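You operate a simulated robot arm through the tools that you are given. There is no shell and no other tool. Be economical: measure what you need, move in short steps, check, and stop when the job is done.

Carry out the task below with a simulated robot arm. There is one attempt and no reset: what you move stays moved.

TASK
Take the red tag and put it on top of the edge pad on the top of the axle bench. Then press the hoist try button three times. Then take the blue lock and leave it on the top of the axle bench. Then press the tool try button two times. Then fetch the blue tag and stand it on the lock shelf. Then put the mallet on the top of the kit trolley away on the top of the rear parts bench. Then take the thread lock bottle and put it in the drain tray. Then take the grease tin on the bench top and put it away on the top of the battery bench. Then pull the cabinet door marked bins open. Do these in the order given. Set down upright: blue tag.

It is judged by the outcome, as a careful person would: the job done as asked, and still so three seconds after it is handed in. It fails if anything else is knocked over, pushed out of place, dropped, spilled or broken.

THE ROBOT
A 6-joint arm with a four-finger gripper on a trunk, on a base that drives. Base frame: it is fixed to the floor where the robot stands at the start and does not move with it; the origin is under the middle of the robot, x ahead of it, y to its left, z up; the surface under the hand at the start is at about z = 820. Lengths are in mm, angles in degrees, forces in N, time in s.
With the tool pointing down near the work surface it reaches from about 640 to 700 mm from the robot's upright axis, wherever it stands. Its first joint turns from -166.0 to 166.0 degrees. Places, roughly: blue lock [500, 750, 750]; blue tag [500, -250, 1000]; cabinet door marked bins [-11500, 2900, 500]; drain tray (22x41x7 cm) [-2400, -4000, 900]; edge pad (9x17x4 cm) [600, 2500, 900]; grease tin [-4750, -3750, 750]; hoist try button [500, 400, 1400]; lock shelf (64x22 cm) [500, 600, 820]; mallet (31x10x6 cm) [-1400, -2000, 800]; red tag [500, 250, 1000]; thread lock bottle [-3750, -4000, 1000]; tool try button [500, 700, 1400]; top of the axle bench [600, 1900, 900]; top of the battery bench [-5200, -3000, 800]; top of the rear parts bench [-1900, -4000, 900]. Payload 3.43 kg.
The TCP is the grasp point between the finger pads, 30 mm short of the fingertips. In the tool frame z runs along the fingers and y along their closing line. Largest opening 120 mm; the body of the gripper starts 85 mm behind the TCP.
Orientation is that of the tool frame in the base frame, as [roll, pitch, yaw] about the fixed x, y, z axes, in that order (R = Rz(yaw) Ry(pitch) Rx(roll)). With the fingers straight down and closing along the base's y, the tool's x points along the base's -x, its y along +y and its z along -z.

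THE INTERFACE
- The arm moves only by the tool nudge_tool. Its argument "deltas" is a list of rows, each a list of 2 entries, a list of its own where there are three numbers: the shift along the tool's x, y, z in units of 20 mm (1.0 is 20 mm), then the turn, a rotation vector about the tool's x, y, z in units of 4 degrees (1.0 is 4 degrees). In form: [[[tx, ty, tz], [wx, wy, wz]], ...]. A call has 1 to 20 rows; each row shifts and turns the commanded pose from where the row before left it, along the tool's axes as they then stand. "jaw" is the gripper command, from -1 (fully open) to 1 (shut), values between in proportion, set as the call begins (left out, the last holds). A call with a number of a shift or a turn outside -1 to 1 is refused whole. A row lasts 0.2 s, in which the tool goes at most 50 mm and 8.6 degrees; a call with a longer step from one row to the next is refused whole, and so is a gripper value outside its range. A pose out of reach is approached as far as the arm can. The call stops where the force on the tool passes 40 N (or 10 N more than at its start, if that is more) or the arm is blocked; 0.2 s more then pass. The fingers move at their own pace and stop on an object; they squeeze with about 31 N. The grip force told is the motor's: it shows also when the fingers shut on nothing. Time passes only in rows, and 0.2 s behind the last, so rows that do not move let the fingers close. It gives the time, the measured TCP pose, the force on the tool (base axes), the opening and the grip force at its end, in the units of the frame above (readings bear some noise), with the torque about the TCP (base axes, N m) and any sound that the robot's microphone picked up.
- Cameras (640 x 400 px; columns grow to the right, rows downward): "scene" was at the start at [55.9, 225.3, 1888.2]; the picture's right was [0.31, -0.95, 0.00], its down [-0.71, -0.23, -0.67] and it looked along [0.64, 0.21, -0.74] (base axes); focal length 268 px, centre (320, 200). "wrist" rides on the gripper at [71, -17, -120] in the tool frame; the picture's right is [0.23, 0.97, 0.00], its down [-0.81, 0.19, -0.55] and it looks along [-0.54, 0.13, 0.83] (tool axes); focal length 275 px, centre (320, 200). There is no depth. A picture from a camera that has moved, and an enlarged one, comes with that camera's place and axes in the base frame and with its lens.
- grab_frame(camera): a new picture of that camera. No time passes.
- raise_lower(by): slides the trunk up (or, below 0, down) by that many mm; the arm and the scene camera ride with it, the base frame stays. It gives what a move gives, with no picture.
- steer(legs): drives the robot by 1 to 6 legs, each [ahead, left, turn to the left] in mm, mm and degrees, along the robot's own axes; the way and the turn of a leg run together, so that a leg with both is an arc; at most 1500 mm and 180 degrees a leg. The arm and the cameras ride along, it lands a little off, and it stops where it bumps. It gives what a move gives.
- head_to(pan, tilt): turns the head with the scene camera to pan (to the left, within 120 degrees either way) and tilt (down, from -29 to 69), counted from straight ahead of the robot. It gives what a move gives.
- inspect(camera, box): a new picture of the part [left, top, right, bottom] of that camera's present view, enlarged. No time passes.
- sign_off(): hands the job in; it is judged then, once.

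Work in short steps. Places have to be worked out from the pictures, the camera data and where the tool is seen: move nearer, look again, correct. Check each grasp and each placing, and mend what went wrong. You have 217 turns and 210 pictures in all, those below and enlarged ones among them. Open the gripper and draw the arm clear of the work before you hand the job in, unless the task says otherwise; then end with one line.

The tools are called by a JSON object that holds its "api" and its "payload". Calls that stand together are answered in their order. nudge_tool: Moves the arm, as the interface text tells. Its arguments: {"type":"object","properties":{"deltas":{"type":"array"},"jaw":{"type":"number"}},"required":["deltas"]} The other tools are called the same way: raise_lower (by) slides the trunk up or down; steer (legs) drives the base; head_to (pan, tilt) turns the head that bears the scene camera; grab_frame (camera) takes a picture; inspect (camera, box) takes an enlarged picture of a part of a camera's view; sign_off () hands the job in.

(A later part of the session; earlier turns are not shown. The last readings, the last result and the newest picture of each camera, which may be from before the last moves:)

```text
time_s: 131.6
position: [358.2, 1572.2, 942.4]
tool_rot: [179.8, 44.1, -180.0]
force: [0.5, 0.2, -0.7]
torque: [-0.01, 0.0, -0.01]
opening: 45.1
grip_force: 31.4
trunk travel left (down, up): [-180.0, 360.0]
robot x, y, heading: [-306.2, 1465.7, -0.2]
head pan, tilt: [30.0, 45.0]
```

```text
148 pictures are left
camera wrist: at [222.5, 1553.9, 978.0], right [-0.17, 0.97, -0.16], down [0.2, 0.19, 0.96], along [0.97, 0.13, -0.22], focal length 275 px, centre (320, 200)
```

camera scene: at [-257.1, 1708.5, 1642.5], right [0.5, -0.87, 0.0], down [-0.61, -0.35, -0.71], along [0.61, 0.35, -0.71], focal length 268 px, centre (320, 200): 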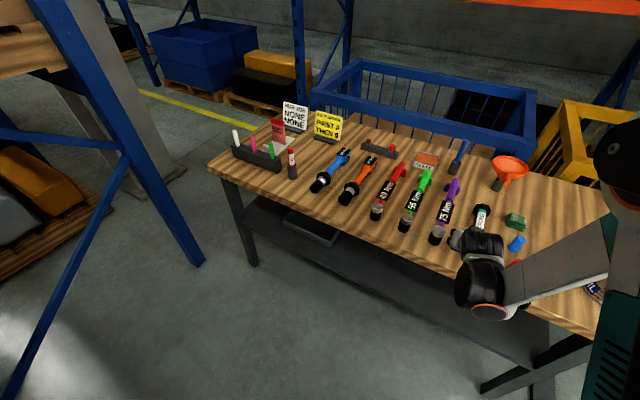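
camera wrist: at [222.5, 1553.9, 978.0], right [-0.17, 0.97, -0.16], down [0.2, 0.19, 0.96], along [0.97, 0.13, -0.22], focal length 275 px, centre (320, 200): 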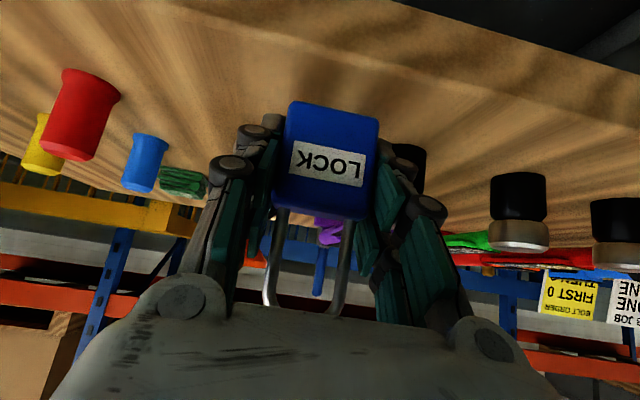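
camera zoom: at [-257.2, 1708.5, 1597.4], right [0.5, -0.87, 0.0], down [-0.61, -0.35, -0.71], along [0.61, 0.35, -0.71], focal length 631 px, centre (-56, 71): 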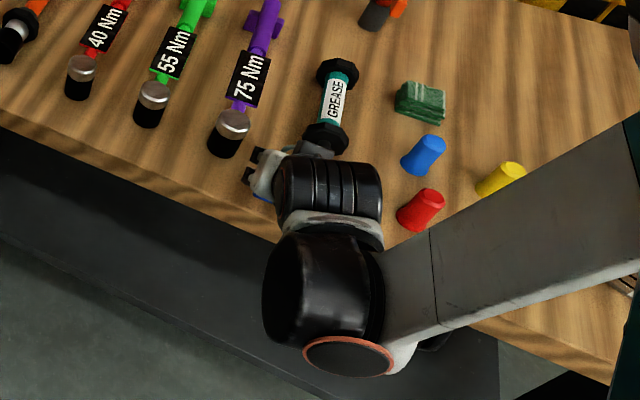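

Clear all round; feeling downward in small steps.

{"api": "nudge_tool", "payload": {"deltas": [[[0.139, 0, 0.144], [0, 0, 0]], [[0.139, 0, 0.144], [0, 0, 0]], [[0.139, 0, 0.144], [0, 0, 0]], [[0, 0, 0], [0, 0, 0]]]}}

{"api": "nudge_tool", "payload": {"deltas": [[[0.07, 0, 0.072], [0, 0, 0]], [[0.07, 0, 0.072], [0, 0, 0]], [[0, 0, 0], [0, 0, 0]]]}}

{"api": "nudge_tool", "payload": {"deltas": [[[0.07, 0, 0.072], [0, 0, 0]], [[0.07, 0, 0.072], [0, 0, 0]], [[0, 0, 0], [0, 0, 0]]]}}

```text
time_s: 132.6
position: [363.6, 1575.1, 936.4]
tool_rot: [179.8, 44.0, 180.0]
force: [1.4, -0.3, -0.8]
torque: [0.05, -0.05, -0.03]
opening: 45.2
grip_force: 30.8
out of reach, approached as far as the arm can: row 2
trunk travel left (down, up): [-180.0, 360.0]
robot x, y, heading: [-309.0, 1468.2, 0.1]
head pan, tilt: [30.0, 45.0]
```

```text
time_s: 133.4
position: [364.0, 1573.3, 934.8]
tool_rot: [179.8, 43.9, -180.0]
force: [0.2, 0.3, -1.7]
torque: [0.01, 0.0, 0.03]
opening: 45.1
grip_force: 30.8
out of reach, approached as far as the arm can: row 1
trunk travel left (down, up): [-180.0, 360.0]
robot x, y, heading: [-305.3, 1466.9, -0.1]
head pan, tilt: [30.0, 45.0]
```

```text
time_s: 134.2
position: [365.6, 1574.2, 933.2]
tool_rot: [179.8, 43.9, 180.0]
force: [-0.3, -0.2, -1.3]
torque: [0.02, 0.0, 0.0]
opening: 45.2
grip_force: 31.3
out of reach, approached as far as the arm can: row 1
trunk travel left (down, up): [-180.0, 360.0]
robot x, y, heading: [-307.5, 1466.9, -0.0]
head pan, tilt: [30.0, 45.0]
```

The arm is at its low limit here, so I'll step the trunk down instead, watching force.

{"api": "raise_lower", "payload": {"by": -4}}

{"api": "raise_lower", "payload": {"by": -3}}

{"api": "raise_lower", "payload": {"by": -3}}

```text
time_s: 134.7
position: [366.1, 1575.3, 928.8]
tool_rot: [179.8, 43.9, -180.0]
force: [-0.2, -0.4, -0.3]
torque: [0.0, 0.02, 0.0]
opening: 45.2
grip_force: 31.3
trunk travel left (down, up): [-176.0, 364.0]
robot x, y, heading: [-306.1, 1464.3, 0.2]
head pan, tilt: [30.0, 45.0]
```

```text
time_s: 135.2
position: [366.4, 1575.5, 926.0]
tool_rot: [179.7, 44.0, -180.0]
force: [-0.9, -1.3, -0.7]
torque: [-0.01, 0.0, -0.01]
opening: 45.2
grip_force: 31.6
trunk travel left (down, up): [-173.0, 367.0]
robot x, y, heading: [-306.3, 1467.9, -0.1]
head pan, tilt: [30.0, 45.0]
```

```text
time_s: 135.8
position: [366.5, 1575.7, 922.7]
tool_rot: [179.7, 44.0, -180.0]
force: [0.1, 0.3, -0.8]
torque: [0.0, -0.01, 0.0]
opening: 45.4
grip_force: 31.1
trunk travel left (down, up): [-170.0, 370.0]
robot x, y, heading: [-307.5, 1467.1, -0.1]
head pan, tilt: [30.0, 45.0]
```

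{"api": "raise_lower", "payload": {"by": -2}}

{"api": "raise_lower", "payload": {"by": -2}}

{"api": "raise_lower", "payload": {"by": -2}}

{"api": "grab_frame", "payload": {"camera": "wrist"}}

```text
time_s: 136.3
position: [366.1, 1575.4, 921.4]
tool_rot: [179.8, 43.8, -179.9]
force: [0.1, -0.6, -1.3]
torque: [0.03, 0.02, -0.03]
opening: 45.2
grip_force: 31.0
trunk travel left (down, up): [-168.0, 372.0]
robot x, y, heading: [-307.5, 1467.5, -0.1]
head pan, tilt: [30.0, 45.0]
```

```text
time_s: 136.8
position: [366.5, 1573.3, 919.9]
tool_rot: [179.8, 43.9, 180.0]
force: [-0.2, -0.1, -1.0]
torque: [0.01, -0.01, -0.02]
opening: 44.9
grip_force: 31.0
trunk travel left (down, up): [-166.0, 374.0]
robot x, y, heading: [-310.4, 1465.2, -0.0]
head pan, tilt: [30.0, 45.0]
```

```text
time_s: 137.3
position: [364.9, 1572.9, 917.3]
tool_rot: [179.7, 44.0, -180.0]
force: [1.5, 0.2, 6.8]
torque: [0.16, -0.09, -0.03]
opening: 45.0
grip_force: 31.3
trunk travel left (down, up): [-164.0, 376.0]
robot x, y, heading: [-312.0, 1468.4, 0.3]
head pan, tilt: [30.0, 45.0]
```

```text
147 pictures are left
camera wrist: at [230.5, 1556.4, 953.3], right [-0.17, 0.97, -0.16], down [0.2, 0.19, 0.96], along [0.97, 0.13, -0.23], focal length 275 px, centre (320, 200)
```

wrist: 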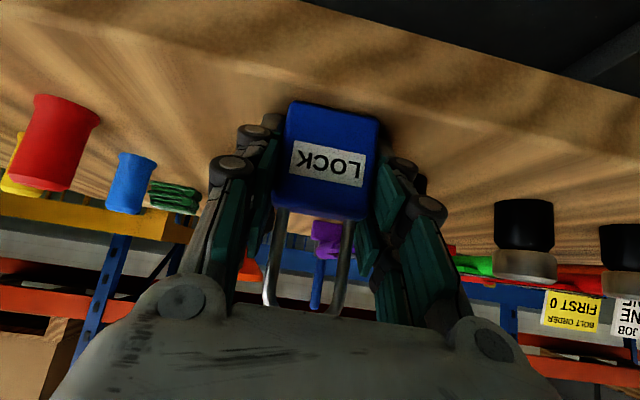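

Touching down (6.8 N). Opening a little and retreating along the tool axis.

{"api": "nudge_tool", "payload": {"deltas": [[[0, 0, 0], [0, 0, 0]], [[0, 0, 0], [0, 0, 0]]], "jaw": -0.15}}

{"api": "nudge_tool", "payload": {"deltas": [[[0, 0, -0.5], [0, 0, 0]], [[0, 0, -1], [0, 0, 0]], [[0, 0, -1], [0, 0, 0]], [[0, 0, -1], [0, 0, 0]], [[0, 0, -1], [0, 0, 0]], [[0, 0, -1], [0, 0, 0]], [[0, 0, -1], [0, 0, 0]]]}}

{"api": "grab_frame", "payload": {"camera": "wrist"}}

```text
time_s: 137.9
position: [365.4, 1574.7, 916.8]
tool_rot: [179.8, 44.0, -179.9]
force: [-0.4, 0.0, -0.5]
torque: [-0.02, 0.02, -0.04]
opening: 68.7
grip_force: 0.1
trunk travel left (down, up): [-164.0, 376.0]
robot x, y, heading: [-305.2, 1465.5, 0.2]
head pan, tilt: [30.0, 45.0]
```

```text
time_s: 139.5
position: [274.6, 1573.7, 1010.2]
tool_rot: [179.9, 43.9, -180.0]
force: [0.1, 0.4, -0.8]
torque: [0.01, -0.01, 0.03]
opening: 69.0
grip_force: 0.0
trunk travel left (down, up): [-164.0, 376.0]
robot x, y, heading: [-307.6, 1465.1, -0.2]
head pan, tilt: [30.0, 45.0]
```

```text
146 pictures are left
camera wrist: at [139.6, 1555.5, 1046.0], right [-0.17, 0.97, -0.16], down [0.2, 0.19, 0.96], along [0.97, 0.13, -0.23], focal length 275 px, centre (320, 200)
```

wrist: 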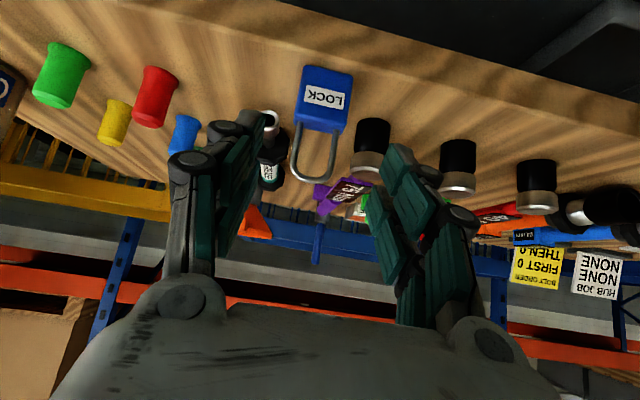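

The lock stands on the bench. Now the TOOL button near (563,752,1358): raise the trunk to the same setting as before, drive right, and level the tool.

{"api": "raise_lower", "payload": {"by": 131}}

{"api": "steer", "payload": {"legs": [[0, -865, 0], [45, 0, 0]]}}

{"api": "nudge_tool", "payload": {"deltas": [[[0, 0, 0], [0, -1, 0]], [[0, 0, 0], [0, -1, 0]], [[0, 0, 0], [0, -1, 0]], [[0, 0, 0], [0, -1, 0]], [[0, 0, 0], [0, -1, 0]], [[0, 0, 0], [0, -1, 0]], [[0, 0, 0], [0, -1, 0]], [[0, 0, 0], [0, -1, 0]], [[0, 0, 0], [0, -1, 0]], [[0, 0, 0], [0, -1, 0]], [[0, 0, 0], [0, -1, 0]], [[0, 0, 0], [0, -0.5, 0]]], "jaw": 1}}

{"api": "head_to", "payload": {"pan": 20, "tilt": 20}}

{"api": "grab_frame", "payload": {"camera": "wrist"}}

{"api": "grab_frame", "payload": {"camera": "scene"}}

```text
time_s: 141.1
position: [274.5, 1572.9, 1141.0]
tool_rot: [179.8, 43.9, 180.0]
force: [-0.3, 0.1, -0.5]
torque: [0.02, 0.0, -0.05]
opening: 68.9
grip_force: 0.1
trunk travel left (down, up): [-295.0, 245.0]
robot x, y, heading: [-311.0, 1466.8, 0.1]
head pan, tilt: [30.0, 45.0]
```

```text
time_s: 146.2
position: [324.5, 719.0, 1140.0]
tool_rot: [180.0, 43.9, -179.5]
force: [0.4, 1.1, -1.1]
torque: [-0.01, 0.03, 0.02]
opening: 68.8
grip_force: 0.1
trunk travel left (down, up): [-295.0, 245.0]
robot x, y, heading: [-260.0, 600.9, 0.5]
head pan, tilt: [30.0, 45.0]
```

```text
time_s: 148.8
position: [400.5, 744.9, 1285.8]
tool_rot: [127.1, 89.9, 127.7]
force: [0.5, -0.2, 0.3]
torque: [-0.01, 0.01, 0.0]
opening: 0.0
grip_force: 30.6
out of reach, approached as far as the arm can: row 2, 3, 4, 5, 6, 7, 8, 9, 10, 11, 12
trunk travel left (down, up): [-295.0, 245.0]
robot x, y, heading: [-258.5, 609.3, 0.5]
head pan, tilt: [30.0, 45.0]
```

```text
time_s: 149.7
position: [399.4, 745.1, 1286.3]
tool_rot: [140.7, 89.9, 141.1]
force: [-0.5, 0.6, 0.8]
torque: [-0.03, -0.01, 0.02]
opening: 0.0
grip_force: 30.7
trunk travel left (down, up): [-295.0, 245.0]
robot x, y, heading: [-259.7, 604.3, 0.5]
head pan, tilt: [20.0, 20.0]
```

```text
145 pictures are left
camera wrist: at [278.7, 725.5, 1213.8], right [-0.01, 0.97, -0.23], down [-0.55, 0.18, 0.81], along [0.83, 0.13, 0.54], focal length 275 px, centre (320, 200)
```

wrist: 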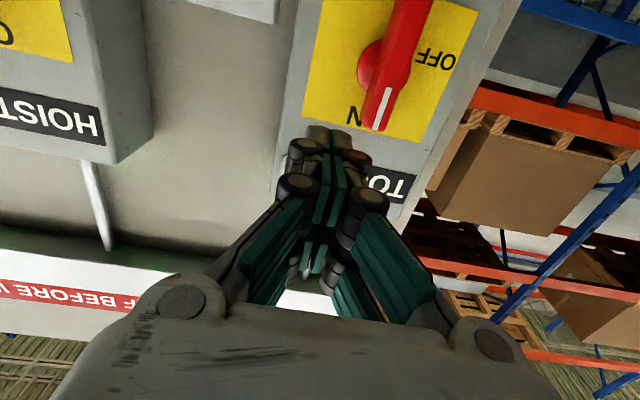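

```text
144 pictures are left
camera scene: at [-193.3, 840.8, 1750.9], right [0.35, -0.94, 0.0], down [-0.32, -0.12, -0.94], along [0.88, 0.33, -0.34], focal length 268 px, centre (320, 200)
```

scene: 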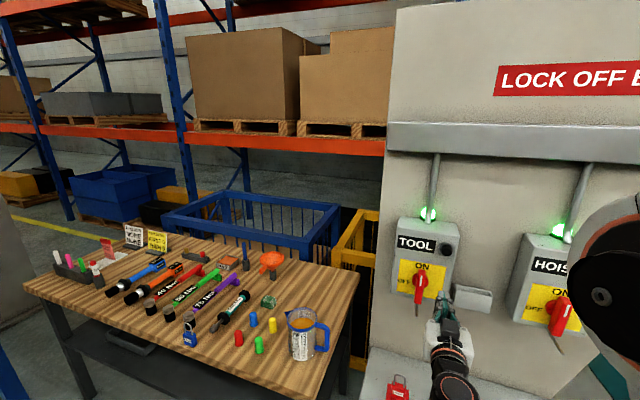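

Raising the tool to button height, then forward to x≈470 and re-measuring.

{"api": "nudge_tool", "payload": {"deltas": [[[-0.9, 0, -0.5], [0, 0, 0]], [[-0.9, 0, -0.5], [0, 0, 0]], [[-0.9, 0, 0], [0, 0, 0]], [[-0.85, 0, 0], [0, 0, 0]], [[0, 0, 1], [0, 0, 0]], [[0, 0, 1], [0, 0, 0]], [[0, 0, 1], [0, 0, 0]], [[0, 0, 1], [0, 0, 0]], [[0, 0, 0.5], [0, 0, 0]]]}}

{"api": "grab_frame", "payload": {"camera": "wrist"}}

{"api": "inspect", "payload": {"camera": "scene", "box": [380, 190, 520, 300]}}

```text
time_s: 151.7
position: [472.5, 744.2, 1357.4]
tool_rot: [116.7, 89.9, 117.3]
force: [-0.9, 0.3, -0.1]
torque: [0.0, 0.04, 0.03]
opening: 0.0
grip_force: 30.4
trunk travel left (down, up): [-295.0, 245.0]
robot x, y, heading: [-259.6, 605.7, 0.4]
head pan, tilt: [20.0, 20.0]
```

```text
143 pictures are left
camera wrist: at [350.9, 725.4, 1285.6], right [-0.01, 0.97, -0.23], down [-0.55, 0.18, 0.81], along [0.83, 0.13, 0.54], focal length 275 px, centre (320, 200)
```

wrist: 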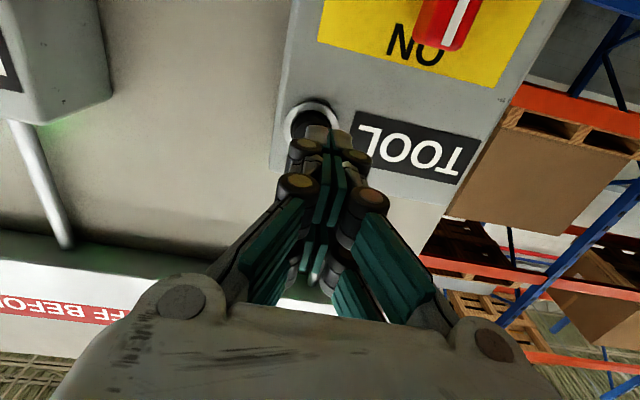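

```text
3.64 times, centred on (450, 245) of scene
camera zoom: at [-193.1, 840.8, 1751.0], right [0.35, -0.94, 0.0], down [-0.32, -0.12, -0.94], along [0.88, 0.33, -0.34], focal length 975 px, centre (-153, 36)
```

zoom: 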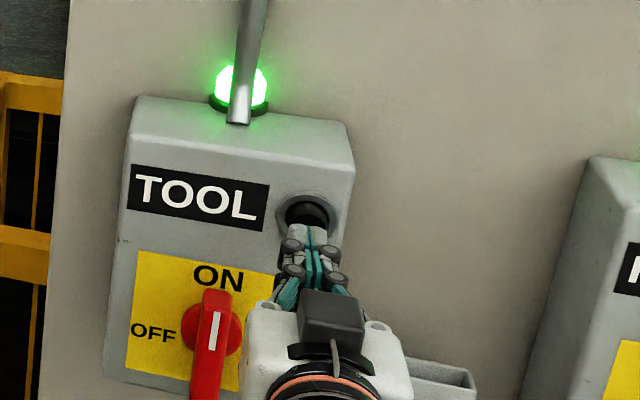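

Same geometry as before: the button is at y≈736. Adjusting and pressing.

{"api": "nudge_tool", "payload": {"deltas": [[[0.08, -0.4, 1], [0, 0, 0]], [[0, 0, 0.5], [0, 0, 0]], [[0, 0, 0], [0, 0, 0]]]}}

{"api": "nudge_tool", "payload": {"deltas": [[[0, 0, 0.5], [0, 0, 0]], [[0, 0, 0.25], [0, 0, 0]], [[0, 0, 0.25], [0, 0, 0]], [[0, 0, 0.15], [0, 0, 0]], [[0, 0, 0.1], [0, 0, 0]], [[0, 0, 0], [0, 0, 0]]]}}

```text
time_s: 152.4
position: [500.3, 736.2, 1355.7]
tool_rot: [112.5, 89.8, 113.2]
force: [0.1, 0.0, -0.5]
torque: [-0.01, -0.01, 0.0]
opening: 0.0
grip_force: 30.8
trunk travel left (down, up): [-295.0, 245.0]
robot x, y, heading: [-261.4, 609.4, 0.6]
head pan, tilt: [20.0, 20.0]
```

```text
time_s: 153.6
position: [517.9, 737.3, 1357.2]
tool_rot: [64.0, 89.9, 64.8]
force: [-18.7, 0.0, 3.6]
torque: [-0.04, -0.1, -0.06]
opening: 5.7
grip_force: 33.5
trunk travel left (down, up): [-295.0, 245.0]
robot x, y, heading: [-259.6, 607.8, 0.5]
head pan, tilt: [20.0, 20.0]
heard: click
stopped in row 5: the force on the tool passed its limit at 43 N (the readings are from after the stop); the commanded pose is now the measured one
```

First click. Release, second press, and withdraw.

{"api": "nudge_tool", "payload": {"deltas": [[[0, 0, -0.5], [0, 0, 0]], [[0, 0, -0.5], [0, 0, 0]], [[0, 0, 0], [0, 0, 0]], [[0, 0, 0], [0, 0, 0]]]}}

{"api": "nudge_tool", "payload": {"deltas": [[[0, 0, 0.5], [0, 0, 0]], [[0, 0, 0.25], [0, 0, 0]], [[0, 0, 0.25], [0, 0, 0]], [[0, 0, 0.15], [0, 0, 0]], [[0, 0, 0.1], [0, 0, 0]], [[0, 0, 0], [0, 0, 0]]]}}

{"api": "nudge_tool", "payload": {"deltas": [[[0, 0, -0.5], [0, 0, 0]], [[0, 0, -1], [0, 0, 0]], [[0, 0, -1], [0, 0, 0]], [[0, 0, -1], [0, 0, 0]], [[0, 0, -1], [0, 0, 0]], [[0, 0, -1], [0, 0, 0]], [[0, 0, -1], [0, 0, 0]], [[0, 0, -1], [0, 0, 0]]]}}

```text
time_s: 154.6
position: [502.0, 737.7, 1357.4]
tool_rot: [113.8, 89.7, 114.6]
force: [0.7, 0.6, -0.1]
torque: [0.04, 0.02, 0.01]
opening: 0.0
grip_force: 33.7
trunk travel left (down, up): [-295.0, 245.0]
robot x, y, heading: [-260.9, 603.3, 0.5]
head pan, tilt: [20.0, 20.0]
```

```text
time_s: 155.6
position: [517.9, 738.0, 1357.7]
tool_rot: [75.1, 89.8, 75.8]
force: [-17.1, 0.0, 2.8]
torque: [-0.03, -0.06, -0.04]
opening: 6.2
grip_force: 34.2
trunk travel left (down, up): [-295.0, 245.0]
robot x, y, heading: [-258.7, 608.4, 0.6]
head pan, tilt: [20.0, 20.0]
heard: click
stopped in row 5: the force on the tool passed its limit at 43 N (the readings are from after the stop); the commanded pose is now the measured one
```

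```text
time_s: 157.4
position: [369.7, 736.8, 1356.4]
tool_rot: [103.1, 89.9, 103.8]
force: [-0.7, -0.7, 0.5]
torque: [-0.04, 0.03, -0.01]
opening: 0.0
grip_force: 32.8
trunk travel left (down, up): [-295.0, 245.0]
robot x, y, heading: [-260.8, 607.1, 0.3]
head pan, tilt: [20.0, 20.0]
```

Two clicks. Now the blue tag: pitch back to 44°, drive right ~880 and lower.

{"api": "nudge_tool", "payload": {"deltas": [[[0, 0, -1], [0, 1, 0]], [[0, 0, -1], [0, 1, 0]], [[0, 0, 0], [0, 1, 0]], [[0, 0, 0], [0, 1, 0]], [[0, 0, 0], [0, 1, 0]], [[0, 0, 0], [0, 1, 0]], [[0, 0, 0], [0, 1, 0]], [[0, 0, 0], [0, 1, 0]], [[0, 0, 0], [0, 1, 0]], [[0, 0, 0], [0, 1, 0]], [[0, 0, 0], [0, 1, 0]], [[0, 0, 0], [0, 0.4, 0]]], "jaw": -1}}

{"api": "steer", "payload": {"legs": [[0, -880, 0], [70, 0, -0.4]]}}

{"api": "raise_lower", "payload": {"by": -210}}

{"api": "head_to", "payload": {"pan": 25, "tilt": 40}}

{"api": "grab_frame", "payload": {"camera": "wrist"}}

{"api": "grab_frame", "payload": {"camera": "scene"}}

```text
time_s: 160.0
position: [331.9, 735.5, 1359.0]
tool_rot: [179.7, 44.4, -179.5]
force: [0.5, 0.1, 0.3]
torque: [-0.03, -0.01, -0.05]
opening: 119.9
grip_force: 0.1
trunk travel left (down, up): [-295.0, 245.0]
robot x, y, heading: [-263.3, 607.9, 0.6]
head pan, tilt: [20.0, 20.0]
```

```text
time_s: 165.2
position: [415.7, -126.2, 1356.9]
tool_rot: [179.8, 44.4, -179.8]
force: [0.4, 0.6, 0.1]
torque: [-0.01, 0.03, 0.01]
opening: 120.0
grip_force: 0.0
trunk travel left (down, up): [-295.0, 245.0]
robot x, y, heading: [-178.3, -253.4, 0.3]
head pan, tilt: [20.0, 20.0]
```

```text
time_s: 167.4
position: [413.1, -127.6, 1147.9]
tool_rot: [179.7, 44.3, -179.7]
force: [-1.1, -0.4, -0.5]
torque: [0.01, 0.0, 0.03]
opening: 120.0
grip_force: 0.1
trunk travel left (down, up): [-85.0, 455.0]
robot x, y, heading: [-179.6, -251.9, 0.3]
head pan, tilt: [20.0, 20.0]
```

```text
time_s: 168.2
position: [413.7, -126.6, 1148.2]
tool_rot: [179.7, 44.3, -179.8]
force: [-0.6, -0.4, -0.3]
torque: [-0.02, 0.02, -0.03]
opening: 120.0
grip_force: 0.2
trunk travel left (down, up): [-85.0, 455.0]
robot x, y, heading: [-182.5, -250.3, 0.4]
head pan, tilt: [25.0, 40.0]
```

```text
141 pictures are left
camera wrist: at [278.2, -145.6, 1182.6], right [-0.17, 0.97, -0.16], down [0.19, 0.19, 0.96], along [0.97, 0.13, -0.22], focal length 275 px, centre (320, 200)
```

wrist: 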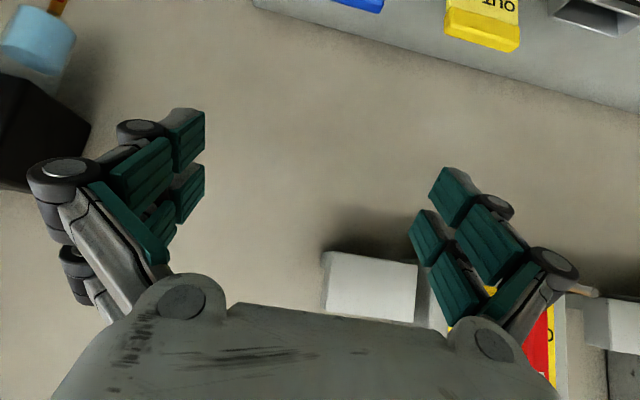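

```text
140 pictures are left
camera scene: at [-122.6, -14.8, 1509.7], right [0.43, -0.9, 0.0], down [-0.58, -0.27, -0.77], along [0.69, 0.33, -0.64], focal length 268 px, centre (320, 200)
```

scene: 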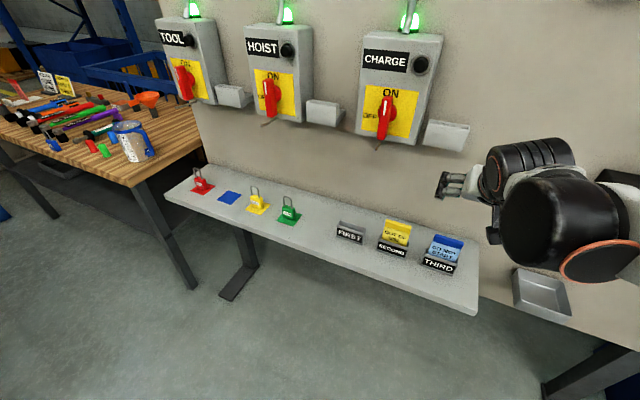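

The blue tag is near (481,-122, cap z 922–950). Descending in front of it.

{"api": "nudge_tool", "payload": {"deltas": [[[0.827, 0.02, 0.68], [0, 0, 0]], [[0.827, 0.02, 0.68], [0, 0, 0]], [[0.827, 0.02, 0.68], [0, 0, 0]], [[0.827, 0.02, 0.68], [0, 0, 0]], [[0.827, 0.02, 0.68], [0, 0, 0]], [[0.827, 0.02, 0.68], [0, 0, 0]], [[0.827, 0.02, 0.68], [0, 0, 0]], [[0.827, 0.02, 0.68], [0, 0, 0]], [[0.827, 0.02, 0.68], [0, 0, 0]], [[0.827, 0.02, 0.68], [0, 0, 0]]]}}

{"api": "grab_frame", "payload": {"camera": "wrist"}}

```text
time_s: 170.4
position: [391.6, -121.0, 933.5]
tool_rot: [179.7, 44.3, -179.8]
force: [0.2, 0.3, 0.3]
torque: [-0.03, 0.02, 0.0]
opening: 119.9
grip_force: 0.1
trunk travel left (down, up): [-85.0, 455.0]
robot x, y, heading: [-177.3, -250.5, 0.0]
head pan, tilt: [25.0, 40.0]
```

```text
139 pictures are left
camera wrist: at [256.9, -140.7, 968.5], right [-0.17, 0.97, -0.16], down [0.19, 0.19, 0.96], along [0.97, 0.13, -0.22], focal length 275 px, centre (320, 200)
```

wrist: 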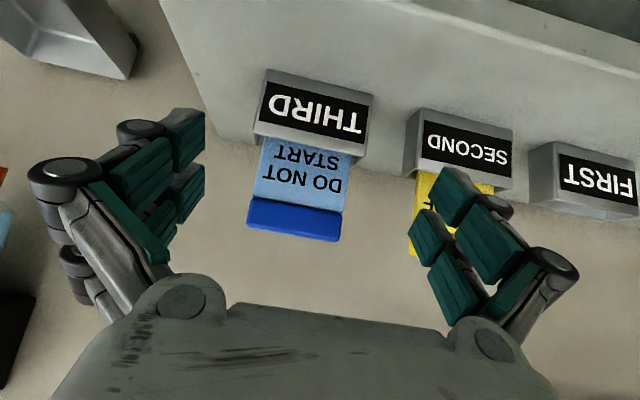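

The tag's centre is at y≈-130. Moving in and closing.

{"api": "nudge_tool", "payload": {"deltas": [[[-0.4, -0.2, 0.38], [0, 0, 0]], [[-0.7, -0.125, 0.66], [0, 0, 0]], [[-0.7, -0.125, 0.66], [0, 0, 0]], [[-0.7, 0, 0.66], [0, 0, 0]], [[-0.7, 0, 0.66], [0, 0, 0]], [[0, 0, 0], [0, 0, 0]]]}}

{"api": "grab_frame", "payload": {"camera": "wrist"}}

```text
time_s: 171.8
position: [480.6, -130.3, 936.9]
tool_rot: [179.7, 44.4, -179.8]
force: [-0.2, 0.2, -0.4]
torque: [0.01, 0.0, 0.01]
opening: 119.8
grip_force: 0.1
trunk travel left (down, up): [-85.0, 455.0]
robot x, y, heading: [-183.2, -251.9, 0.0]
head pan, tilt: [25.0, 40.0]
```

```text
138 pictures are left
camera wrist: at [344.7, -149.4, 970.8], right [-0.17, 0.97, -0.16], down [0.19, 0.19, 0.96], along [0.97, 0.13, -0.22], focal length 275 px, centre (320, 200)
```

wrist: 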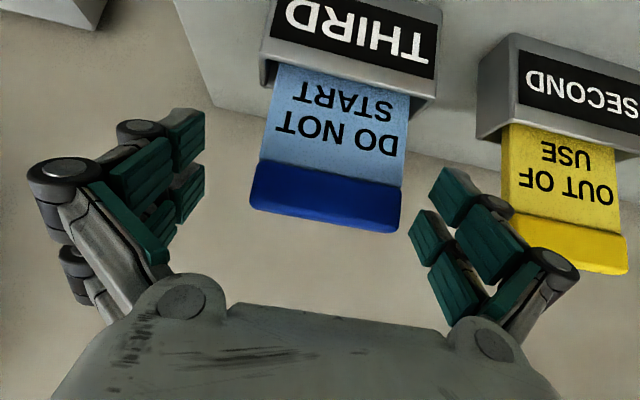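

Centred within 3 mm. Closing and lifting.

{"api": "nudge_tool", "payload": {"deltas": [[[0, 0.12, 0], [0, 0, 0]], [[0, 0, 0], [0, 0, 0]], [[0, 0, 0], [0, 0, 0]], [[0, 0, 0], [0, 0, 0]], [[0, 0, 0], [0, 0, 0]]], "jaw": 1}}

{"api": "nudge_tool", "payload": {"deltas": [[[-0.35, 0, -0.36], [0, 0, 0]], [[-0.695, 0, -0.719], [0, 0, 0]], [[-0.695, 0, -0.719], [0, 0, 0]], [[-0.695, 0, -0.719], [0, 0, 0]], [[-0.695, 0, -0.719], [0, 0, 0]], [[-0.35, 0, -0.36], [0, 0, 0]]]}}

{"api": "grab_frame", "payload": {"camera": "wrist"}}

```text
time_s: 173.0
position: [479.1, -127.9, 935.4]
tool_rot: [179.7, 44.4, -179.8]
force: [1.2, 0.9, 7.3]
torque: [0.07, -0.22, -0.02]
opening: 75.1
grip_force: 30.7
trunk travel left (down, up): [-85.0, 455.0]
robot x, y, heading: [-180.8, -248.3, 0.2]
head pan, tilt: [25.0, 40.0]
```

```text
time_s: 174.4
position: [478.1, -127.5, 1037.0]
tool_rot: [179.7, 44.3, -179.9]
force: [0.3, -0.1, -1.0]
torque: [0.04, 0.06, -0.01]
opening: 74.7
grip_force: 30.8
trunk travel left (down, up): [-85.0, 455.0]
robot x, y, heading: [-177.3, -248.6, -0.0]
head pan, tilt: [25.0, 40.0]
```

```text
137 pictures are left
camera wrist: at [342.7, -146.4, 1072.0], right [-0.17, 0.97, -0.16], down [0.19, 0.19, 0.96], along [0.97, 0.13, -0.22], focal length 275 px, centre (320, 200)
```

wrist: 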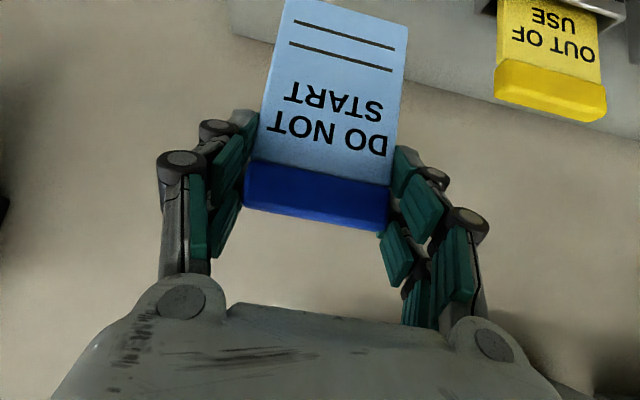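

Blue tag held. The vacated spot on the lock shelf near (487,668) is clear. Retreat, drive left 790.

{"api": "nudge_tool", "payload": {"deltas": [[[0.9, 0, -0.87], [0, 0, 0]], [[0.9, 0, -0.87], [0, 0, 0]], [[0.9, 0, -0.87], [0, 0, 0]], [[0.9, 0, -0.87], [0, 0, 0]], [[0.9, 0, -0.87], [0, 0, 0]], [[0.9, 0, -0.87], [0, 0, 0]], [[0.9, 0, -0.87], [0, 0, 0]]]}}

{"api": "steer", "payload": {"legs": [[-20, 790, 0]]}}

{"api": "head_to", "payload": {"pan": 20, "tilt": 40}}

{"api": "grab_frame", "payload": {"camera": "scene"}}

{"api": "grab_frame", "payload": {"camera": "wrist"}}

```text
time_s: 176.0
position: [302.6, -129.5, 1034.4]
tool_rot: [179.6, 44.3, -179.8]
force: [0.7, 0.3, -0.4]
torque: [0.04, 0.01, 0.03]
opening: 75.1
grip_force: 30.8
trunk travel left (down, up): [-85.0, 455.0]
robot x, y, heading: [-178.9, -250.1, 0.2]
head pan, tilt: [25.0, 40.0]
```

```text
time_s: 180.3
position: [285.1, 657.1, 1035.8]
tool_rot: [179.7, 44.4, 179.8]
force: [0.0, 0.2, -0.1]
torque: [0.02, -0.02, 0.03]
opening: 75.1
grip_force: 31.6
trunk travel left (down, up): [-85.0, 455.0]
robot x, y, heading: [-203.5, 539.3, -0.1]
head pan, tilt: [25.0, 40.0]
```

```text
time_s: 180.9
position: [283.8, 655.8, 1035.9]
tool_rot: [179.6, 44.4, 179.6]
force: [-0.1, 0.1, -0.3]
torque: [0.02, 0.01, -0.01]
opening: 75.0
grip_force: 31.0
trunk travel left (down, up): [-85.0, 455.0]
robot x, y, heading: [-198.9, 539.2, -0.2]
head pan, tilt: [20.0, 40.0]
```

```text
136 pictures are left
camera scene: at [-138.0, 768.8, 1509.6], right [0.34, -0.94, 0.0], down [-0.6, -0.22, -0.77], along [0.72, 0.26, -0.64], focal length 268 px, centre (320, 200)
```

scene: 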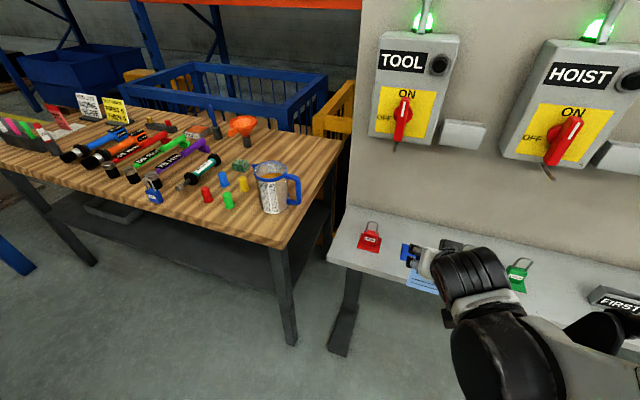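

```text
135 pictures are left
camera wrist: at [147.8, 638.8, 1069.8], right [-0.16, 0.97, -0.16], down [0.19, 0.19, 0.96], along [0.97, 0.13, -0.22], focal length 275 px, centre (320, 200)
```

wrist: 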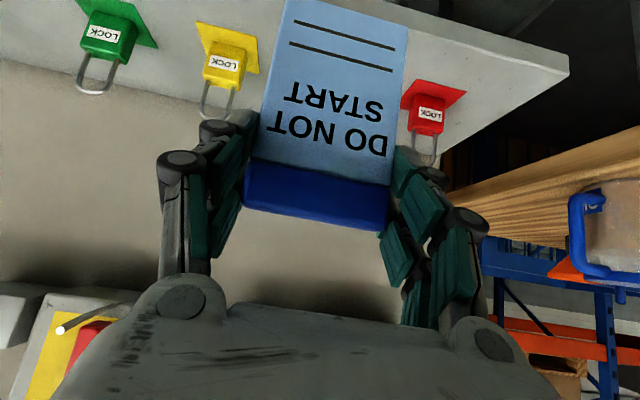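

Forward over the spot at travel height.

{"api": "nudge_tool", "payload": {"deltas": [[[-0.81, 0.06, 0.79], [0, 0, 0]], [[-0.81, 0.06, 0.79], [0, 0, 0]], [[-0.81, 0.06, 0.79], [0, 0, 0]], [[-0.81, 0.06, 0.79], [0, 0, 0]], [[-0.81, 0.06, 0.79], [0, 0, 0]], [[-0.81, 0.06, 0.79], [0, 0, 0]], [[-0.81, 0.06, 0.79], [0, 0, 0]], [[-0.81, 0.06, 0.79], [0, 0, 0]], [[-0.81, 0.06, 0.79], [0, 0, 0]]]}}

{"api": "inspect", "payload": {"camera": "scene", "box": [330, 180, 550, 320]}}

{"api": "grab_frame", "payload": {"camera": "wrist"}}

```text
time_s: 182.9
position: [486.3, 666.9, 1035.2]
tool_rot: [179.7, 44.3, 179.7]
force: [0.0, -0.1, -0.2]
torque: [0.03, 0.03, -0.04]
opening: 75.0
grip_force: 30.5
trunk travel left (down, up): [-85.0, 455.0]
robot x, y, heading: [-198.8, 540.6, -0.3]
head pan, tilt: [20.0, 40.0]
```

```text
2.86 times, centred on (440, 250) of scene
camera zoom: at [-137.7, 768.8, 1509.6], right [0.34, -0.94, 0.0], down [-0.61, -0.22, -0.77], along [0.72, 0.26, -0.64], focal length 766 px, centre (-23, 57)
```

zoom: 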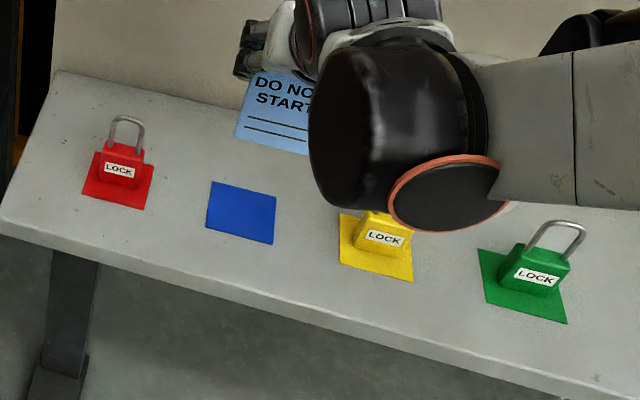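

```text
133 pictures are left
camera wrist: at [351.2, 649.5, 1069.8], right [-0.16, 0.97, -0.16], down [0.19, 0.19, 0.96], along [0.97, 0.13, -0.22], focal length 275 px, centre (320, 200)
```

wrist: 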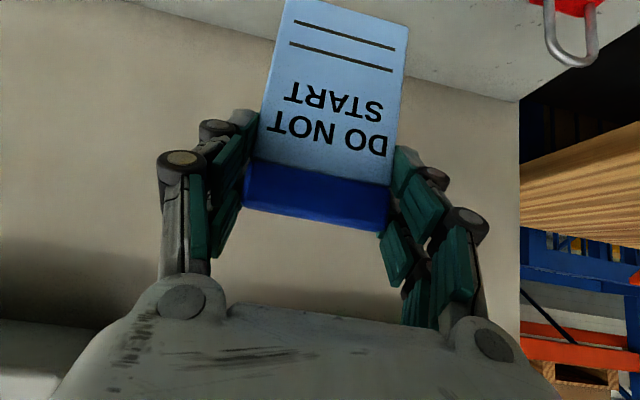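

Blue mat centre ≈(479,676). Shift 9 mm left and descend 95 mm.

{"api": "nudge_tool", "payload": {"deltas": [[[0.66, 0.09, 0.68], [0, 0, 0]], [[0.66, 0.09, 0.68], [0, 0, 0]], [[0.66, 0.09, 0.68], [0, 0, 0]], [[0.66, 0.09, 0.68], [0, 0, 0]], [[0.66, 0.09, 0.68], [0, 0, 0]], [[0, 0, 0], [0, 0, 0]]]}}

{"api": "nudge_tool", "payload": {"deltas": [[[0.07, 0, 0.072], [0, 0, 0]], [[0.07, 0, 0.072], [0, 0, 0]], [[0, 0, 0], [0, 0, 0]]]}}

{"api": "nudge_tool", "payload": {"deltas": [[[0.07, 0, 0.072], [0, 0, 0]], [[0.07, 0, 0.072], [0, 0, 0]], [[0, 0, 0], [0, 0, 0]]]}}

```text
time_s: 184.3
position: [488.3, 676.3, 939.0]
tool_rot: [179.6, 44.2, 179.7]
force: [1.2, 0.3, -0.4]
torque: [0.02, 0.01, 0.02]
opening: 75.0
grip_force: 31.0
trunk travel left (down, up): [-85.0, 455.0]
robot x, y, heading: [-196.2, 538.9, -0.3]
head pan, tilt: [20.0, 40.0]
```

```text
time_s: 185.2
position: [488.6, 675.7, 935.5]
tool_rot: [179.7, 44.3, 179.7]
force: [-0.4, -0.5, -0.3]
torque: [-0.02, -0.04, -0.04]
opening: 75.0
grip_force: 31.0
trunk travel left (down, up): [-85.0, 455.0]
robot x, y, heading: [-202.4, 538.6, -0.1]
head pan, tilt: [20.0, 40.0]
```

```text
time_s: 185.9
position: [487.1, 675.9, 932.5]
tool_rot: [179.7, 44.3, 179.7]
force: [0.2, 0.3, 0.3]
torque: [-0.08, 0.02, -0.03]
opening: 75.0
grip_force: 32.0
trunk travel left (down, up): [-85.0, 455.0]
robot x, y, heading: [-198.7, 537.3, -0.2]
head pan, tilt: [20.0, 40.0]
```

{"api": "nudge_tool", "payload": {"deltas": [[[0.052, 0, 0.054], [0, 0, 0]], [[0.052, 0, 0.054], [0, 0, 0]], [[0, 0, 0], [0, 0, 0]]]}}

{"api": "nudge_tool", "payload": {"deltas": [[[0.052, 0, 0.054], [0, 0, 0]], [[0.052, 0, 0.054], [0, 0, 0]], [[0, 0, 0], [0, 0, 0]]]}}

{"api": "nudge_tool", "payload": {"deltas": [[[0.052, 0, 0.054], [0, 0, 0]], [[0, 0, 0], [0, 0, 0]]]}}

```text
time_s: 186.8
position: [486.1, 677.4, 930.8]
tool_rot: [179.8, 44.5, 179.7]
force: [1.3, 0.8, 25.4]
torque: [-0.15, -0.23, 0.02]
opening: 75.2
grip_force: 30.8
trunk travel left (down, up): [-85.0, 455.0]
robot x, y, heading: [-197.3, 536.3, -0.3]
head pan, tilt: [20.0, 40.0]
```

```text
time_s: 187.6
position: [486.3, 677.0, 927.3]
tool_rot: [179.9, 44.4, 179.7]
force: [0.4, -0.5, 24.8]
torque: [-0.09, -0.06, -0.02]
opening: 75.4
grip_force: 30.6
trunk travel left (down, up): [-85.0, 455.0]
robot x, y, heading: [-197.5, 542.3, 0.1]
head pan, tilt: [20.0, 40.0]
```

```text
time_s: 188.2
position: [487.4, 676.5, 925.1]
tool_rot: [179.7, 44.4, 179.8]
force: [-1.5, 1.5, 24.2]
torque: [-0.01, 0.06, 0.01]
opening: 75.2
grip_force: 30.7
trunk travel left (down, up): [-85.0, 455.0]
robot x, y, heading: [-202.1, 539.1, 0.0]
head pan, tilt: [20.0, 40.0]
```

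Contact; the tag is firmly on the shelf. Relaxing 1.5 mm, then opening gently and looking.

{"api": "nudge_tool", "payload": {"deltas": [[[-0.05, 0, -0.052], [0, 0, 0]], [[0, 0, 0], [0, 0, 0]]]}}

{"api": "nudge_tool", "payload": {"deltas": [[[0, 0, 0], [0, 0, 0]], [[0, 0, 0], [0, 0, 0]]], "jaw": -0.6}}

{"api": "nudge_tool", "payload": {"deltas": [[[0, 0, -0.3], [0, 0, 0]], [[0, 0, -0.7], [0, 0, 0]], [[0, 0, -1], [0, 0, 0]], [[0, 0, -1], [0, 0, 0]], [[0, 0, -1], [0, 0, 0]], [[0, 0, -1], [0, 0, 0]], [[0, 0, -1], [0, 0, 0]]]}}

{"api": "grab_frame", "payload": {"camera": "wrist"}}

{"api": "grab_frame", "payload": {"camera": "scene"}}

```text
time_s: 188.8
position: [487.7, 676.2, 926.9]
tool_rot: [179.7, 44.4, 179.7]
force: [-0.7, 0.9, 3.5]
torque: [-0.03, 0.08, -0.02]
opening: 75.1
grip_force: 31.0
trunk travel left (down, up): [-85.0, 455.0]
robot x, y, heading: [-200.7, 537.1, -0.3]
head pan, tilt: [20.0, 40.0]
```

```text
time_s: 189.3
position: [487.7, 676.7, 926.7]
tool_rot: [179.8, 44.3, 179.7]
force: [0.8, -0.2, 0.0]
torque: [-0.01, -0.01, 0.01]
opening: 96.2
grip_force: 0.0
trunk travel left (down, up): [-85.0, 455.0]
robot x, y, heading: [-201.2, 538.3, -0.4]
head pan, tilt: [20.0, 40.0]
```

```text
time_s: 190.9
position: [404.1, 676.3, 1011.4]
tool_rot: [179.7, 44.3, 179.7]
force: [-0.4, -0.1, -0.3]
torque: [-0.03, 0.0, 0.01]
opening: 96.1
grip_force: 0.2
trunk travel left (down, up): [-85.0, 455.0]
robot x, y, heading: [-198.7, 542.3, -0.3]
head pan, tilt: [20.0, 40.0]
```

```text
132 pictures are left
camera wrist: at [267.6, 658.9, 1046.1], right [-0.16, 0.97, -0.16], down [0.19, 0.19, 0.96], along [0.97, 0.13, -0.22], focal length 275 px, centre (320, 200)
```

wrist: 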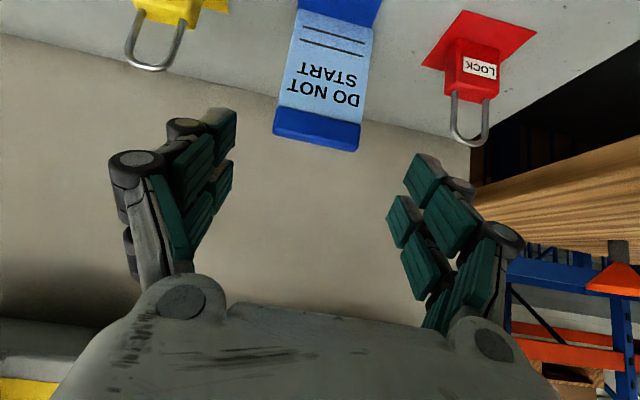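

```text
131 pictures are left
camera scene: at [-138.0, 768.7, 1509.7], right [0.34, -0.94, 0.0], down [-0.6, -0.22, -0.77], along [0.72, 0.26, -0.64], focal length 268 px, centre (320, 200)
```

scene: 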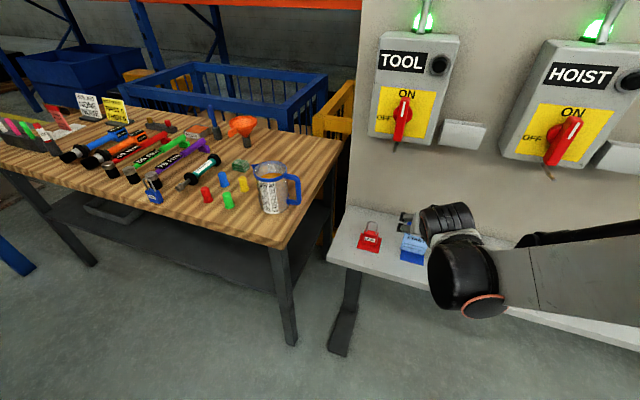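

The blue tag stands on the shelf. Raising, retracting and backing away, then looking toward the kit trolley at (-1400,-2000).

{"api": "nudge_tool", "payload": {"deltas": [[[0.5, 0, -1], [0, 0, 0]], [[0.9, 0, -0.87], [0, 0, 0]], [[0.9, 0, -0.87], [0, 0, 0]], [[0.9, 0, -0.87], [0, 0, 0]], [[0.9, 0, -0.87], [0, 0, 0]], [[0.9, 0, -0.87], [0, 0, 0]]], "jaw": -1}}

{"api": "raise_lower", "payload": {"by": 250}}

{"api": "steer", "payload": {"legs": [[-500, 0, 0], [0, 0, -90]]}}

{"api": "head_to", "payload": {"pan": 0, "tilt": 25}}

{"api": "grab_frame", "payload": {"camera": "scene"}}

```text
time_s: 192.3
position: [258.3, 676.0, 1018.0]
tool_rot: [179.7, 44.4, 179.7]
force: [-0.4, 0.9, -0.6]
torque: [-0.01, -0.02, -0.01]
opening: 119.9
grip_force: 0.1
trunk travel left (down, up): [-85.0, 455.0]
robot x, y, heading: [-201.0, 544.9, -0.3]
head pan, tilt: [20.0, 40.0]
```

```text
time_s: 194.9
position: [258.7, 677.0, 1269.6]
tool_rot: [179.7, 44.3, 179.7]
force: [0.7, 0.6, -0.2]
torque: [0.0, 0.01, -0.04]
opening: 120.0
grip_force: 0.1
trunk travel left (down, up): [-335.0, 205.0]
robot x, y, heading: [-197.0, 540.7, -0.4]
head pan, tilt: [20.0, 40.0]
```

```text
time_s: 201.7
position: [-573.6, 84.2, 1269.9]
tool_rot: [179.7, 44.2, 90.1]
force: [0.5, 0.5, -0.5]
torque: [-0.01, -0.01, -0.02]
opening: 120.2
grip_force: 0.1
trunk travel left (down, up): [-335.0, 205.0]
robot x, y, heading: [-712.8, 543.0, -90.0]
head pan, tilt: [20.0, 40.0]
```

```text
time_s: 202.6
position: [-573.1, 84.2, 1268.7]
tool_rot: [179.7, 44.3, 90.1]
force: [-0.3, 0.8, 0.1]
torque: [-0.02, 0.01, -0.01]
opening: 120.1
grip_force: 0.1
trunk travel left (down, up): [-335.0, 205.0]
robot x, y, heading: [-709.8, 542.7, -89.9]
head pan, tilt: [0.0, 25.0]
```

```text
130 pictures are left
camera scene: at [-511.5, 470.1, 1782.9], right [-1.0, 0.0, 0.0], down [0.0, 0.42, -0.91], along [0.0, -0.91, -0.42], focal length 268 px, centre (320, 200)
```

scene: 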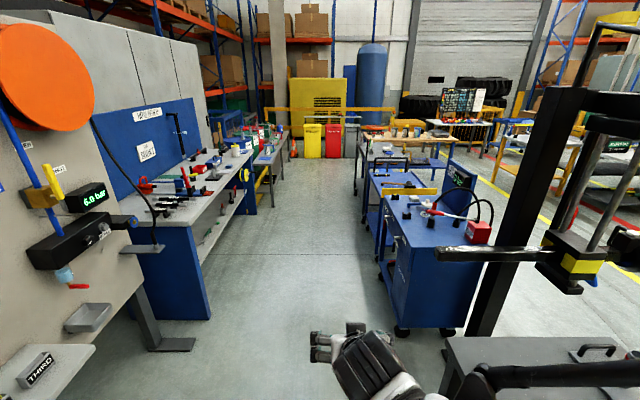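

I see blue trolleys on the right of the aisle; zooming on the second one.

{"api": "inspect", "payload": {"camera": "scene", "box": [340, 110, 560, 290]}}

{"api": "inspect", "payload": {"camera": "scene", "box": [420, 200, 640, 400]}}

```text
2.22 times, centred on (450, 200) of scene
camera zoom: at [-511.5, 470.1, 1782.9], right [-1.0, 0.0, 0.0], down [0.0, 0.42, -0.91], along [0.0, -0.91, -0.42], focal length 596 px, centre (31, 200)
```

zoom: 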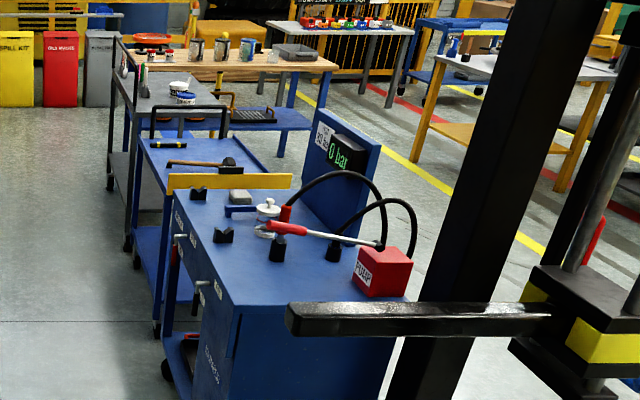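

```text
2.00 times, centred on (530, 300) of scene
camera zoom: at [-511.5, 470.1, 1782.9], right [-1.0, 0.0, 0.0], down [0.0, 0.42, -0.91], along [0.0, -0.91, -0.42], focal length 536 px, centre (-100, 0)
```

zoom: 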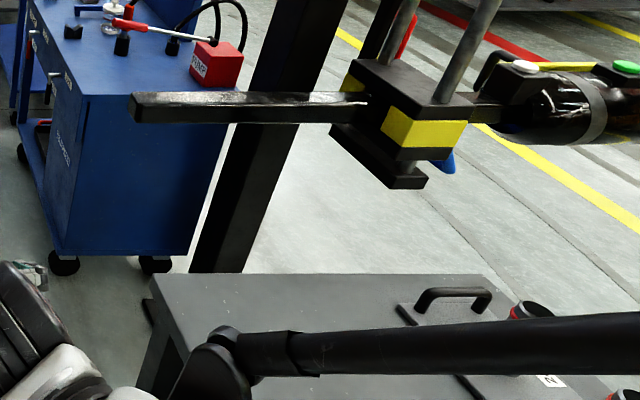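

The mallet lies on the second trolley around (-1330,-2065), handle roughly along x. I'll drive down the aisle (shifted left for clearance).

{"api": "steer", "payload": {"legs": [[0, 170, 0], [1250, 0, 0], [1250, 0, 0]]}}

{"api": "head_to", "payload": {"pan": -60, "tilt": 45}}

{"api": "grab_frame", "payload": {"camera": "scene"}}

```text
time_s: 215.9
position: [-399.9, -2424.3, 1268.6]
tool_rot: [179.6, 44.4, 89.5]
force: [0.9, -0.2, 1.0]
torque: [0.0, -0.02, -0.01]
opening: 120.0
grip_force: 0.1
trunk travel left (down, up): [-335.0, 205.0]
robot x, y, heading: [-533.7, -1966.3, -90.3]
head pan, tilt: [0.0, 25.0]
```

```text
time_s: 217.2
position: [-398.8, -2423.2, 1270.1]
tool_rot: [179.6, 44.4, 89.7]
force: [0.1, -0.1, 0.7]
torque: [0.01, 0.0, 0.0]
opening: 120.0
grip_force: 0.1
trunk travel left (down, up): [-335.0, 205.0]
robot x, y, heading: [-536.2, -1962.9, -90.5]
head pan, tilt: [-60.0, 45.0]
```

```text
127 pictures are left
camera scene: at [-342.4, -2029.1, 1756.3], right [-1.0, 0.09, 0.0], down [0.06, 0.67, -0.74], along [-0.07, -0.74, -0.67], focal length 268 px, centre (320, 200)
```

scene: 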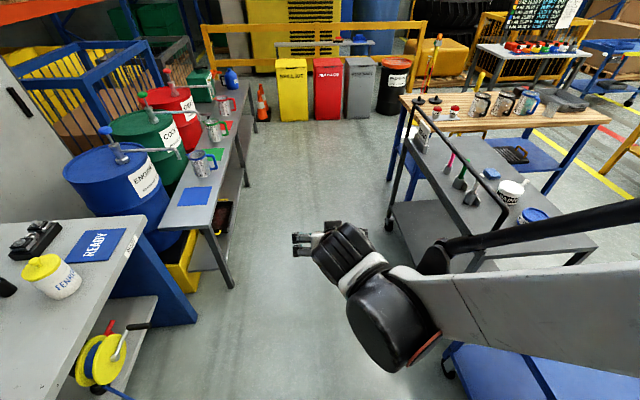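

The head seems not to have panned fully; re-issue and look again.

{"api": "head_to", "payload": {"pan": -70, "tilt": 45}}

{"api": "grab_frame", "payload": {"camera": "scene"}}

```text
time_s: 217.9
position: [-399.3, -2423.3, 1270.2]
tool_rot: [179.8, 44.2, 89.5]
force: [-0.1, 0.1, 0.4]
torque: [0.03, 0.01, -0.02]
opening: 120.3
grip_force: 0.0
trunk travel left (down, up): [-335.0, 205.0]
robot x, y, heading: [-537.5, -1965.1, -90.3]
head pan, tilt: [-70.0, 45.0]
```

```text
126 pictures are left
camera scene: at [-342.5, -2028.9, 1755.9], right [-1.0, 0.09, 0.0], down [0.06, 0.67, -0.74], along [-0.07, -0.73, -0.68], focal length 268 px, centre (320, 200)
```

scene: 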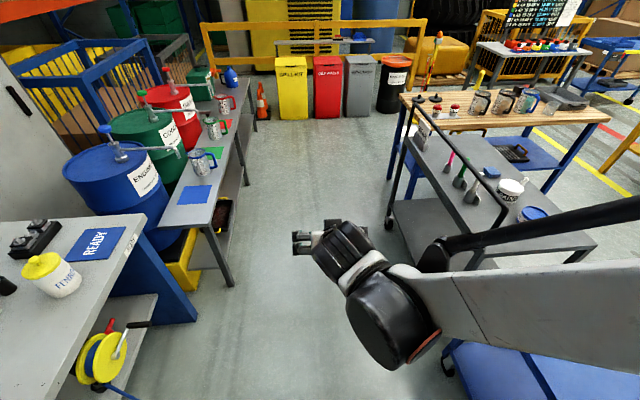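

The arm blocks the head on that side, so I'll turn the robot to face the trolley.

{"api": "steer", "payload": {"legs": [[0, 100, 0], [0, 0, -90]]}}

{"api": "head_to", "payload": {"pan": 10, "tilt": 45}}

{"api": "grab_frame", "payload": {"camera": "scene"}}

```text
time_s: 222.9
position: [-894.8, -2103.4, 1269.2]
tool_rot: [179.7, 44.4, -0.2]
force: [0.9, 0.0, 1.0]
torque: [-0.01, -0.03, -0.01]
opening: 120.0
grip_force: 0.1
trunk travel left (down, up): [-335.0, 205.0]
robot x, y, heading: [-437.5, -1966.8, 179.6]
head pan, tilt: [-70.0, 45.0]
```

```text
time_s: 224.4
position: [-894.9, -2102.3, 1269.0]
tool_rot: [179.7, 44.3, -0.2]
force: [0.8, -0.2, -0.3]
torque: [-0.02, -0.01, -0.01]
opening: 120.0
grip_force: 0.2
trunk travel left (down, up): [-335.0, 205.0]
robot x, y, heading: [-435.3, -1964.1, 179.9]
head pan, tilt: [10.0, 45.0]
```

```text
125 pictures are left
camera scene: at [-496.6, -2179.5, 1752.3], right [-0.17, 0.99, 0.0], down [0.7, 0.12, -0.71], along [-0.7, -0.12, -0.71], focal length 268 px, centre (320, 200)
```

scene: 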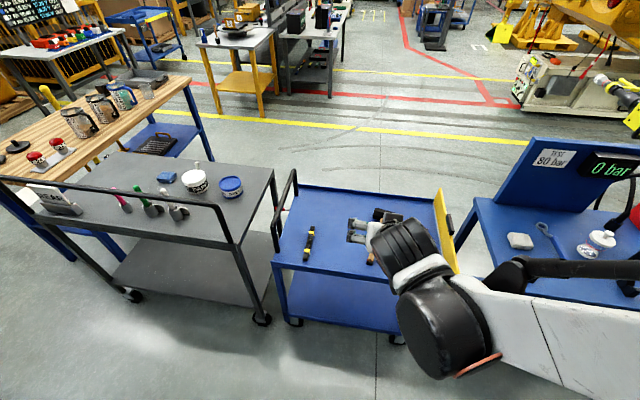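

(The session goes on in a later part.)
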